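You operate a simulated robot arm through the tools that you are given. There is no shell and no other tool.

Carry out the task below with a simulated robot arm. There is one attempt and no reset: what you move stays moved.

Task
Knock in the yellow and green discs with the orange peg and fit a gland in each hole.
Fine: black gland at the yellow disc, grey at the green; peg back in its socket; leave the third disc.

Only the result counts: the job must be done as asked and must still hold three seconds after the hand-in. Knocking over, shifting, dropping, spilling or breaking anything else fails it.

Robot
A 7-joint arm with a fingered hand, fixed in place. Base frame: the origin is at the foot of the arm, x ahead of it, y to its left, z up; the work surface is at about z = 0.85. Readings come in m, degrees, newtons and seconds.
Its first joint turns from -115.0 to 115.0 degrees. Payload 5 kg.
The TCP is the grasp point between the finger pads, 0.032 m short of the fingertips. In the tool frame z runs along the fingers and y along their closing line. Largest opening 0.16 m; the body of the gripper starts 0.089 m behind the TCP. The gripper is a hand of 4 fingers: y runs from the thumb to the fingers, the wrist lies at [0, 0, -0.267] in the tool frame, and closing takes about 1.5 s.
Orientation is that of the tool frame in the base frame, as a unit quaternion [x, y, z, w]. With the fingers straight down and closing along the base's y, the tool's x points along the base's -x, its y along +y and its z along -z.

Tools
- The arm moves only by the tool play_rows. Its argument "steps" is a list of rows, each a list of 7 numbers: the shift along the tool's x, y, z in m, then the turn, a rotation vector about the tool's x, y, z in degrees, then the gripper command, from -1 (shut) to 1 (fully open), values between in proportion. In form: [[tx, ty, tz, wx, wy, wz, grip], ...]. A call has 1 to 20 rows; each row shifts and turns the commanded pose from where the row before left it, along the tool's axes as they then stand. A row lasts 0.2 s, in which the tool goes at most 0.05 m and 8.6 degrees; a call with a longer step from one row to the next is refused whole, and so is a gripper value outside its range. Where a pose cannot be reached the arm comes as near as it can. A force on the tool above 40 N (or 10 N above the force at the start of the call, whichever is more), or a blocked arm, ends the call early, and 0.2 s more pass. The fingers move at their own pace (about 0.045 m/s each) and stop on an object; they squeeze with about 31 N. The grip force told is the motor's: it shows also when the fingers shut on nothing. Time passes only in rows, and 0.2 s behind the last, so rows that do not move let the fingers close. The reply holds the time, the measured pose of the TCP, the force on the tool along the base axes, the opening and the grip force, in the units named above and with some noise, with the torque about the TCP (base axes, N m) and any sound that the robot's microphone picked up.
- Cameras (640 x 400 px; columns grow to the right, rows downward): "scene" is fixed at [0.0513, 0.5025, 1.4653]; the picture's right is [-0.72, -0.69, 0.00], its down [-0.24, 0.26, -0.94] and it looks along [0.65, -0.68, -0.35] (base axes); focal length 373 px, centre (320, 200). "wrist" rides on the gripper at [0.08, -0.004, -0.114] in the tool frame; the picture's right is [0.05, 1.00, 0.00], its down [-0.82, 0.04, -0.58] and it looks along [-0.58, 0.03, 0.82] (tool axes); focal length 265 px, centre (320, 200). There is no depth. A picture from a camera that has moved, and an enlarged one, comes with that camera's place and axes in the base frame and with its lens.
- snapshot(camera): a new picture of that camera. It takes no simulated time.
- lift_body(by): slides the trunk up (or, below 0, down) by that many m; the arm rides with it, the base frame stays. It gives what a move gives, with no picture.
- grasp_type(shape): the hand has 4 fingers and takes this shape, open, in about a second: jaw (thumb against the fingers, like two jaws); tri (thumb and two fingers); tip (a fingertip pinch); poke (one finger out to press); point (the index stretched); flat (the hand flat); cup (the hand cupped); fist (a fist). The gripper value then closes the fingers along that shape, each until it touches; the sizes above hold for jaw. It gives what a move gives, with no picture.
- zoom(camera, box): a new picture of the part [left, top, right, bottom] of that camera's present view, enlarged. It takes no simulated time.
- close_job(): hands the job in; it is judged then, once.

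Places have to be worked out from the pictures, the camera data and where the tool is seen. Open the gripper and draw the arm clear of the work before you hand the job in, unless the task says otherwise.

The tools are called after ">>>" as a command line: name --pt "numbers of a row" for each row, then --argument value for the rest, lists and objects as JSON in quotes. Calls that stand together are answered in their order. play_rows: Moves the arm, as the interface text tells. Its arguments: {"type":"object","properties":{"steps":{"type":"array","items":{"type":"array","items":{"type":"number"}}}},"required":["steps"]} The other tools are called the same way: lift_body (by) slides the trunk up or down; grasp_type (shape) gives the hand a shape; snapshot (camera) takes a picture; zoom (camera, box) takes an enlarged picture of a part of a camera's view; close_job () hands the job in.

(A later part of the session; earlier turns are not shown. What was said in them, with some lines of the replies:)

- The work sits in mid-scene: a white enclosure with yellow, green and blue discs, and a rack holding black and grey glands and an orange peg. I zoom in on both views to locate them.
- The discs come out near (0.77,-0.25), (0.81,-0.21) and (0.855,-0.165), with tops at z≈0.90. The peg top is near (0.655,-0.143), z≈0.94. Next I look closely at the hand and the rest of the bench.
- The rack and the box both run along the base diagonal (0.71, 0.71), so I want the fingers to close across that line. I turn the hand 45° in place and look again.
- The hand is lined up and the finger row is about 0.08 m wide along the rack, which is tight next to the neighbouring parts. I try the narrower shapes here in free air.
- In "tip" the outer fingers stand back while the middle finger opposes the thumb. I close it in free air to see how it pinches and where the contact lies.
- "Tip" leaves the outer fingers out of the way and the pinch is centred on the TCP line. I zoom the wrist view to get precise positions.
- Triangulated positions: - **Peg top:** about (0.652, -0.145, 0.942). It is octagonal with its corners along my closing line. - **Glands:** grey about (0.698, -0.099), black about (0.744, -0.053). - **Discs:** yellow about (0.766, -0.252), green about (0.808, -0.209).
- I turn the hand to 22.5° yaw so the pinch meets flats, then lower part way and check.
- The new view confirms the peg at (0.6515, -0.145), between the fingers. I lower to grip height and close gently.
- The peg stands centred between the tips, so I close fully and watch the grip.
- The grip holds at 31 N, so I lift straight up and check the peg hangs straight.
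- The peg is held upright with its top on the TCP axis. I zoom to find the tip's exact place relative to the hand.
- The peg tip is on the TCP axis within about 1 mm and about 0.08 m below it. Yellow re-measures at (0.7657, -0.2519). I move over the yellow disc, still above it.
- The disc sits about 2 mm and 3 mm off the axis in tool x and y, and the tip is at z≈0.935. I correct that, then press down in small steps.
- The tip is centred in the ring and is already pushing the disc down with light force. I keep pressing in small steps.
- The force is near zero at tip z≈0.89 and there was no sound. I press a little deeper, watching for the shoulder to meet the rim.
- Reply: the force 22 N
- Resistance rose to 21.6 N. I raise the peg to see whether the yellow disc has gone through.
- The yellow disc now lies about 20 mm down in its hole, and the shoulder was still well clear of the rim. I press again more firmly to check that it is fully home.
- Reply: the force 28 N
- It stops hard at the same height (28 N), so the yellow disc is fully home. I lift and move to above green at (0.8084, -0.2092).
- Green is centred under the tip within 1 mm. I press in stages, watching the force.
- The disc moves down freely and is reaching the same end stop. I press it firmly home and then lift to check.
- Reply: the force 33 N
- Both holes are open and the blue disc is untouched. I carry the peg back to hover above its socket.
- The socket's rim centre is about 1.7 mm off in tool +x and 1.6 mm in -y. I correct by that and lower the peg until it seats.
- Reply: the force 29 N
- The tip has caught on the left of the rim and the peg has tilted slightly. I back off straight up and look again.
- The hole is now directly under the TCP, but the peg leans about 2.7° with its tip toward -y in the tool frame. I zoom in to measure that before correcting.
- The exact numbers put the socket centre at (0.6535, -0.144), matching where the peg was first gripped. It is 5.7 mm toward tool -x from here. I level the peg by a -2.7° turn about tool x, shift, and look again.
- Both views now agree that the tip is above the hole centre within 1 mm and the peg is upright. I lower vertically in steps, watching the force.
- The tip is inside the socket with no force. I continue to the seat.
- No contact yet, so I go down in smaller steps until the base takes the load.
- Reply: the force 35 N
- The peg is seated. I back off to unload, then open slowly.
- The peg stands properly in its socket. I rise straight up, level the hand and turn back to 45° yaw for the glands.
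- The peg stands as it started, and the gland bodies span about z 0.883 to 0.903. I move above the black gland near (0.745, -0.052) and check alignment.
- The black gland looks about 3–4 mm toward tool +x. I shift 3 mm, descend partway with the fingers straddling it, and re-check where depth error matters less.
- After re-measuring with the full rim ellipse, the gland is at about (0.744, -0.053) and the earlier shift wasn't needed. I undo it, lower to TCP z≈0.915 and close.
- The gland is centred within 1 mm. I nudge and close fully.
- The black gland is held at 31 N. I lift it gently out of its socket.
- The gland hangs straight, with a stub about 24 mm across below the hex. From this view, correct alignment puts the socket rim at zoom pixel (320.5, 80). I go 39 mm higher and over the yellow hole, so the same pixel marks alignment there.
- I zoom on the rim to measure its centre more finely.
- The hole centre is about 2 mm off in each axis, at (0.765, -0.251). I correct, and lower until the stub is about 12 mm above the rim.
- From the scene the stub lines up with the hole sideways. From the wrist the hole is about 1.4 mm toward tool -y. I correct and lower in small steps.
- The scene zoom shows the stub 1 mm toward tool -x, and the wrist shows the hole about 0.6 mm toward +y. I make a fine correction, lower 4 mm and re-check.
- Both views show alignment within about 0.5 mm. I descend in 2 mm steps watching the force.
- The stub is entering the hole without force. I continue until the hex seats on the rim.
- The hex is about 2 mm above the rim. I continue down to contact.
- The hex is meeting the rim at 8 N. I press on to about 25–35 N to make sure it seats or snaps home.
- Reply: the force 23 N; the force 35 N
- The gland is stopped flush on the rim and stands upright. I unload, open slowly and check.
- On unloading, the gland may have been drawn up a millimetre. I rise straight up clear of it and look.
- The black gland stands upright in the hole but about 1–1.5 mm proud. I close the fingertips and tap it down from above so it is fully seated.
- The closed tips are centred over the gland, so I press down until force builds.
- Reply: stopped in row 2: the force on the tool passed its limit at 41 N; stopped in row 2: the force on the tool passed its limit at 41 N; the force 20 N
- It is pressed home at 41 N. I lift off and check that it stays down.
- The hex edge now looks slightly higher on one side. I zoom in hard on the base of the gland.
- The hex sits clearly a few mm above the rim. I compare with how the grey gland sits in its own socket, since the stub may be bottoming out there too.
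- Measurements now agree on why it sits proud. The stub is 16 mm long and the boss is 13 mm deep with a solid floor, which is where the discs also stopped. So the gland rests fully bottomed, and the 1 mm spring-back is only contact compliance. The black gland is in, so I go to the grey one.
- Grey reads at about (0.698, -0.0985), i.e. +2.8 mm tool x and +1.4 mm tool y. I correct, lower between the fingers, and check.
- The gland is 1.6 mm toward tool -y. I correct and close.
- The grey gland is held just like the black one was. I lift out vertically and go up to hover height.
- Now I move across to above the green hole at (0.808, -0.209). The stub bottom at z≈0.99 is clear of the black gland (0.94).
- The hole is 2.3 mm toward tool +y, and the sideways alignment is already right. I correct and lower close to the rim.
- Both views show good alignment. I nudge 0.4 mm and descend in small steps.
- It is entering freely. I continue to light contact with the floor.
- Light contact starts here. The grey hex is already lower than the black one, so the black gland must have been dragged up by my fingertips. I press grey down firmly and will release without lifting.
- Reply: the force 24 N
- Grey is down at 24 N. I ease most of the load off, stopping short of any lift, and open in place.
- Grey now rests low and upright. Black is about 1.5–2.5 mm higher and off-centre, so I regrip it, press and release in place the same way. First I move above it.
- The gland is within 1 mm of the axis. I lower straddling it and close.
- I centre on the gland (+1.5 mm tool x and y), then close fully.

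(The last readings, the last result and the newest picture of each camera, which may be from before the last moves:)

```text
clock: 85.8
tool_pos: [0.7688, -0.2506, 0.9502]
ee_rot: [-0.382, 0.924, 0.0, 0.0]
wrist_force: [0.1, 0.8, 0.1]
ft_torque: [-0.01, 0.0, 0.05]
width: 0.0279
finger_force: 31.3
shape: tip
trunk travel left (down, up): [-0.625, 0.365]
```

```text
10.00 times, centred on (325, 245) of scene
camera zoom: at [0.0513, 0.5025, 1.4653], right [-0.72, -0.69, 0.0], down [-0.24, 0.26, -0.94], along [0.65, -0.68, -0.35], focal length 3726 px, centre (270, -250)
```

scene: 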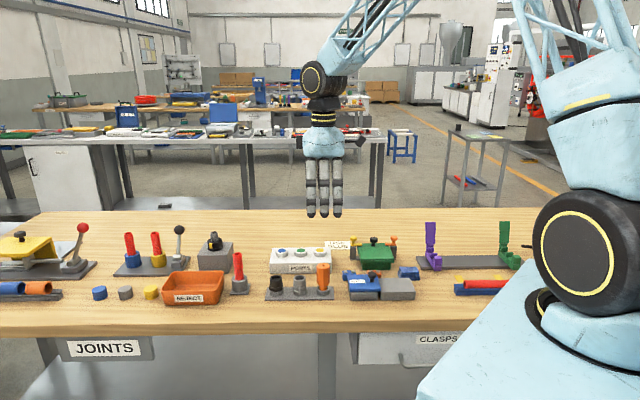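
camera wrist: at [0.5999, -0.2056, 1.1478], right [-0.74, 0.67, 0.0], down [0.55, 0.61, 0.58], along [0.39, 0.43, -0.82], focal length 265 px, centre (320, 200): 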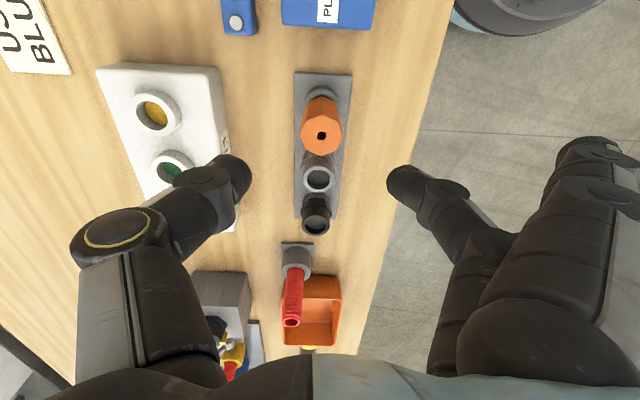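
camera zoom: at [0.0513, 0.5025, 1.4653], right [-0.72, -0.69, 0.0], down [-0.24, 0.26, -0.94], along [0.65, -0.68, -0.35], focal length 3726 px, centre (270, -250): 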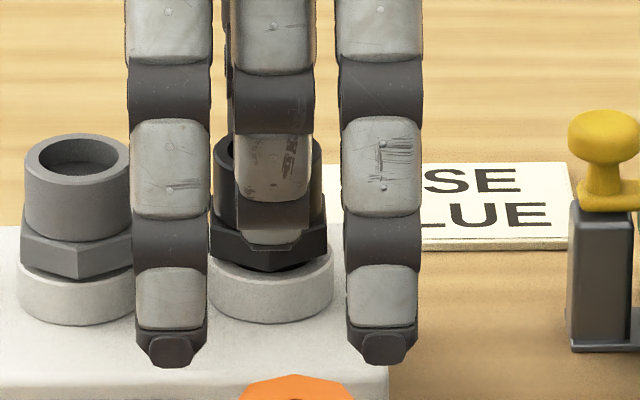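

It is gripped upright. I shift 0.7 mm to centre it and press down.

>>> play_rows --pt "0.0007 0 0.0015 0 0 0 -1" --pt "0 0 0.0015 0 0 0 -1" --pt "0 0 0 0 0 0 -1"

>>> play_rows --pt "0 0 0.0015 0 0 0 -1" --pt "0 0 0 0 0 0 -1"

>>> play_rows --pt "0 0 0.0015 0 0 0 -1" --pt "0 0 0 0 0 0 -1"

>>> zoom --camera "scene" --box '[300, 225, 350, 265]'

```text
clock: 86.6
tool_pos: [0.7673, -0.2528, 0.9478]
ee_rot: [-0.383, 0.924, -0.001, -0.001]
wrist_force: [1.0, 0.8, 5.8]
ft_torque: [0.06, -0.02, 0.01]
width: 0.0282
finger_force: 31.5
shape: tip
trunk travel left (down, up): [-0.625, 0.365]
```

```text
clock: 87.2
tool_pos: [0.768, -0.2537, 0.9469]
ee_rot: [-0.383, 0.924, -0.001, 0.001]
wrist_force: [2.5, -0.9, 12.2]
ft_torque: [0.0, -0.07, 0.03]
width: 0.0285
finger_force: 31.0
shape: tip
trunk travel left (down, up): [-0.625, 0.365]
```

```text
clock: 87.8
tool_pos: [0.7679, -0.2528, 0.9469]
ee_rot: [-0.383, 0.924, -0.002, 0.001]
wrist_force: [1.8, -1.5, 25.2]
ft_torque: [-0.05, -0.08, 0.02]
width: 0.0291
finger_force: 30.6
shape: tip
trunk travel left (down, up): [-0.625, 0.365]
```

```text
10.00 times, centred on (325, 245) of scene
camera zoom: at [0.0513, 0.5025, 1.4653], right [-0.72, -0.69, 0.0], down [-0.24, 0.26, -0.94], along [0.65, -0.68, -0.35], focal length 3726 px, centre (270, -250)
```

zoom: 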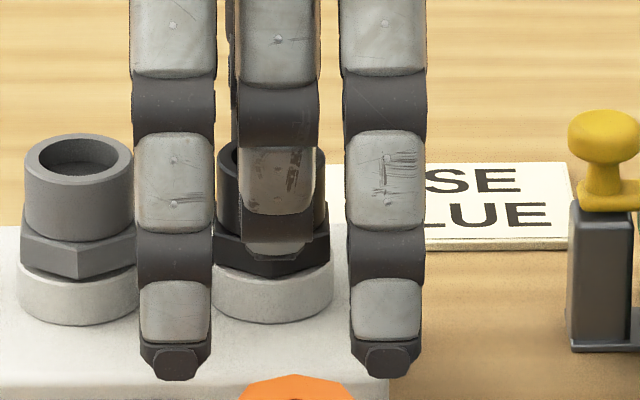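

Black is pressed down to match grey at 25 N. I ease part of the load and open in place as with the grey one.

>>> play_rows --pt "0 0 -0.0015 0 0 0 -1" --pt "0 0 -0.001 0 0 0 -1" --pt "0 0 0 0 0 0 -0.6" --pt "0 0 0 0 0 0 -0.55" --pt "0 0 0 0 0 0 -0.5" --pt "0 0 0 0 0 0 -0.3" --pt "0 0 0 0 0 0 -0.1" --pt "0 0 0 0 0 0 0"

>>> play_rows --pt "0 0 -0.03 0 0 0 0" --pt "0 0 -0.045 0 0 0 0" --pt "0 0 -0.03 0 0 0 0" --pt "0 0 0 0 0 0 0"

>>> zoom --camera "scene" --box '[288, 230, 328, 260]'

>>> zoom --camera "wrist" --box '[260, 70, 380, 170]'

```text
clock: 89.6
tool_pos: [0.7669, -0.253, 0.9466]
ee_rot: [-0.383, 0.924, 0.0, 0.0]
wrist_force: [1.1, 0.3, 0.2]
ft_torque: [0.02, -0.03, 0.02]
width: 0.0791
finger_force: 0.1
shape: tip
trunk travel left (down, up): [-0.625, 0.365]
```

```text
clock: 90.6
tool_pos: [0.7654, -0.252, 1.0532]
ee_rot: [-0.383, 0.924, 0.0, -0.001]
wrist_force: [0.0, -0.2, -0.2]
ft_torque: [-0.01, -0.02, -0.01]
width: 0.0793
finger_force: 0.0
shape: tip
trunk travel left (down, up): [-0.625, 0.365]
```

```text
13.33 times, centred on (308, 245) of scene
camera zoom: at [0.0513, 0.5025, 1.4653], right [-0.72, -0.69, 0.0], down [-0.24, 0.26, -0.94], along [0.65, -0.68, -0.35], focal length 4968 px, centre (480, -400)
```

zoom: 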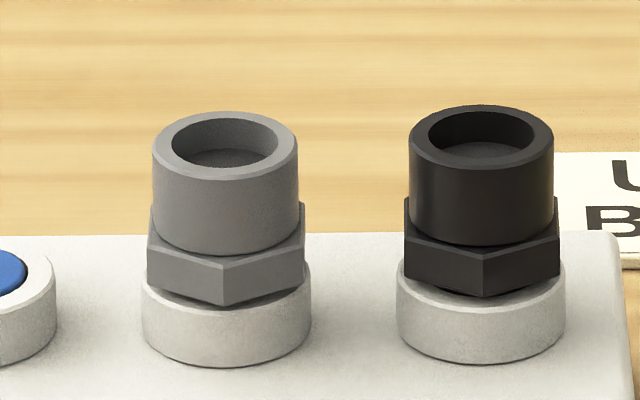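

```text
4.00 times, centred on (320, 120) of wrist
camera zoom: at [0.7107, -0.3117, 1.1678], right [-0.74, 0.67, 0.0], down [0.55, 0.61, 0.58], along [0.39, 0.43, -0.82], focal length 1062 px, centre (320, 520)
```

zoom: 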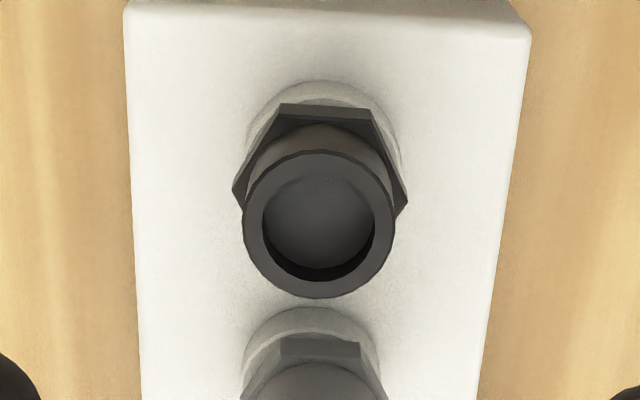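

Both glands stand level in their holes at nearly the same depth. I raise the arm clear, open fully, and take a final look at everything.

>>> play_rows --pt "0 0 -0.045 0 0 0 0.3" --pt "0 0 -0.045 0 0 0 0.6" --pt "0.03 0.02 -0.03 0 0 0 1" --pt "0.03 0.03 0 0 0 0 1" --pt "0.01 0.03 0 0 0 0 1" --pt "0 0 0 0 0 0 1" --pt "0 0 0 0 0 0 1" --pt "0 0 0 0 0 0 1"

>>> snapshot --camera "scene"

>>> zoom --camera "scene" --box '[230, 220, 430, 320]'

>>> snapshot --camera "wrist"

```text
clock: 92.4
tool_pos: [0.6587, -0.2445, 1.1727]
ee_rot: [-0.383, 0.924, -0.001, 0.0]
wrist_force: [-1.1, -1.1, 0.0]
ft_torque: [-0.01, 0.01, -0.01]
width: 0.16
finger_force: 0.0
shape: tip
trunk travel left (down, up): [-0.625, 0.365]
```

```text
taken
```

scene: 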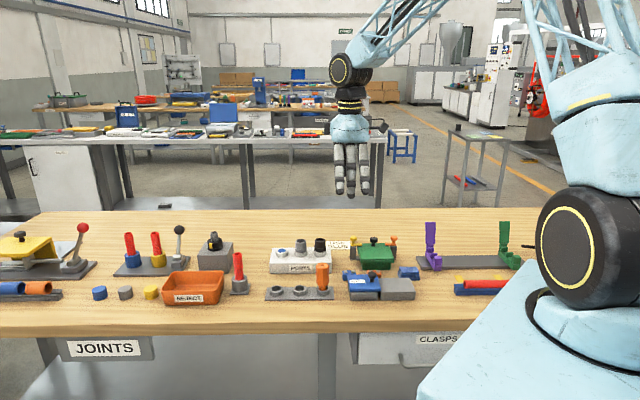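

```text
3.20 times, centred on (330, 270) of scene
camera zoom: at [0.0513, 0.5025, 1.4653], right [-0.72, -0.69, 0.0], down [-0.24, 0.26, -0.94], along [0.65, -0.68, -0.35], focal length 1192 px, centre (288, -24)
```

zoom: 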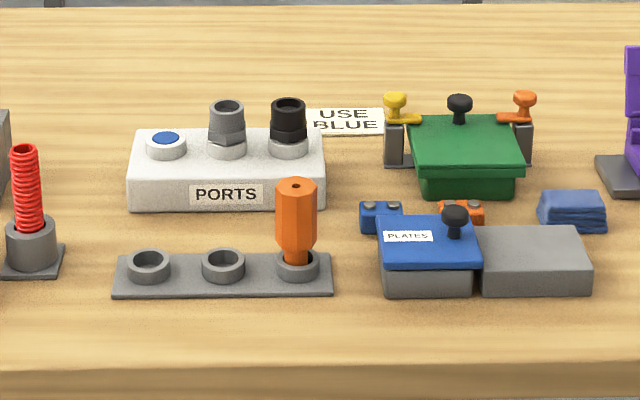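

```text
taken
camera wrist: at [0.6029, -0.3046, 1.2882], right [-0.74, 0.67, 0.0], down [0.55, 0.61, 0.58], along [0.39, 0.43, -0.82], focal length 265 px, centre (320, 200)
```

wrist: 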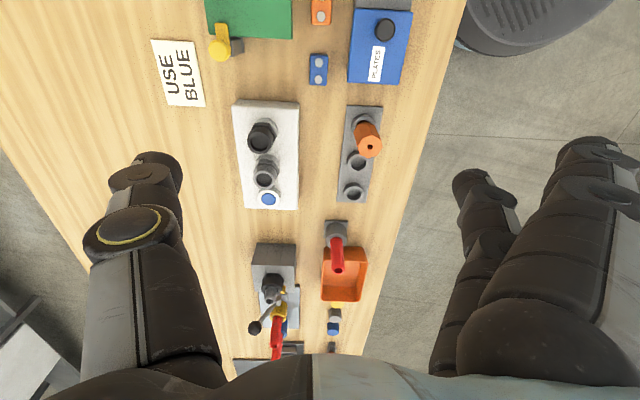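

The box, rack and the other items are where they were, the peg is in its socket, and blue is intact. I take one last close look at the glands and peg before handing in.

>>> zoom --camera "scene" --box '[285, 232, 345, 302]'

>>> zoom --camera "wrist" --box '[220, 95, 400, 215]'

```text
5.71 times, centred on (315, 267) of scene
camera zoom: at [0.0513, 0.5025, 1.4653], right [-0.72, -0.69, 0.0], down [-0.24, 0.26, -0.94], along [0.65, -0.68, -0.35], focal length 2129 px, centre (349, -183)
```

zoom: 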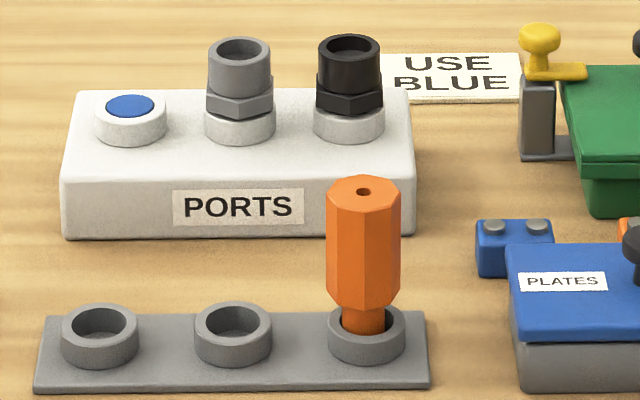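

```text
3.33 times, centred on (310, 155) of wrist
camera zoom: at [0.6029, -0.3046, 1.2882], right [-0.74, 0.67, 0.0], down [0.55, 0.61, 0.58], along [0.39, 0.43, -0.82], focal length 885 px, centre (353, 350)
```

zoom: 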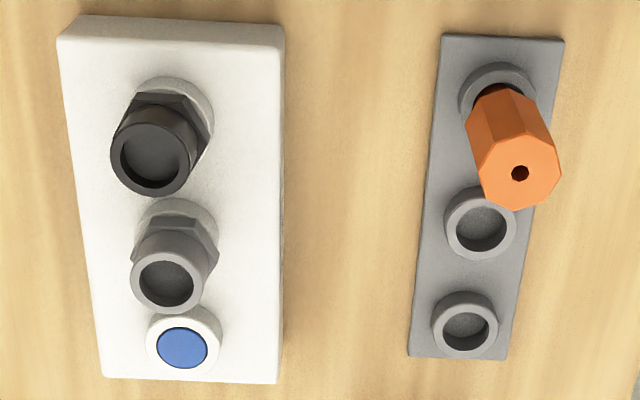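

Everything checks out: black gland at yellow, grey at green, peg in its socket, blue disc untouched, hand open and clear. I hand in the job.

>>> close_job

```text
The job is handed in.
```

I've handed in the job. The yellow and green discs are knocked in, with the black gland in the yellow hole and the grey one in the green. The orange peg is back in its socket and the blue disc is untouched.

- **Glands sit slightly proud:** each gland's hex stands about 3–4 mm above the rim instead of flush. By my measurements, each gland is resting on its pushed-in disc. Both discs reached a hard stop about 12 mm down, and pushing the peg harder (28–33 N) didn't move them further. I judged that to be the full depth but couldn't confirm it.
- **Black gland reseated:** it rode up a millimetre or two after I first let go of it. I gripped it again, pressed it down and released it in place. It now stands level, within about 1 mm of the grey gland's height.
- **Peg return:** it caught on the socket rim on the first try and tilted in the grip. I straightened it, and it then seated normally.

In the last pictures, nothing else on the bench had moved.
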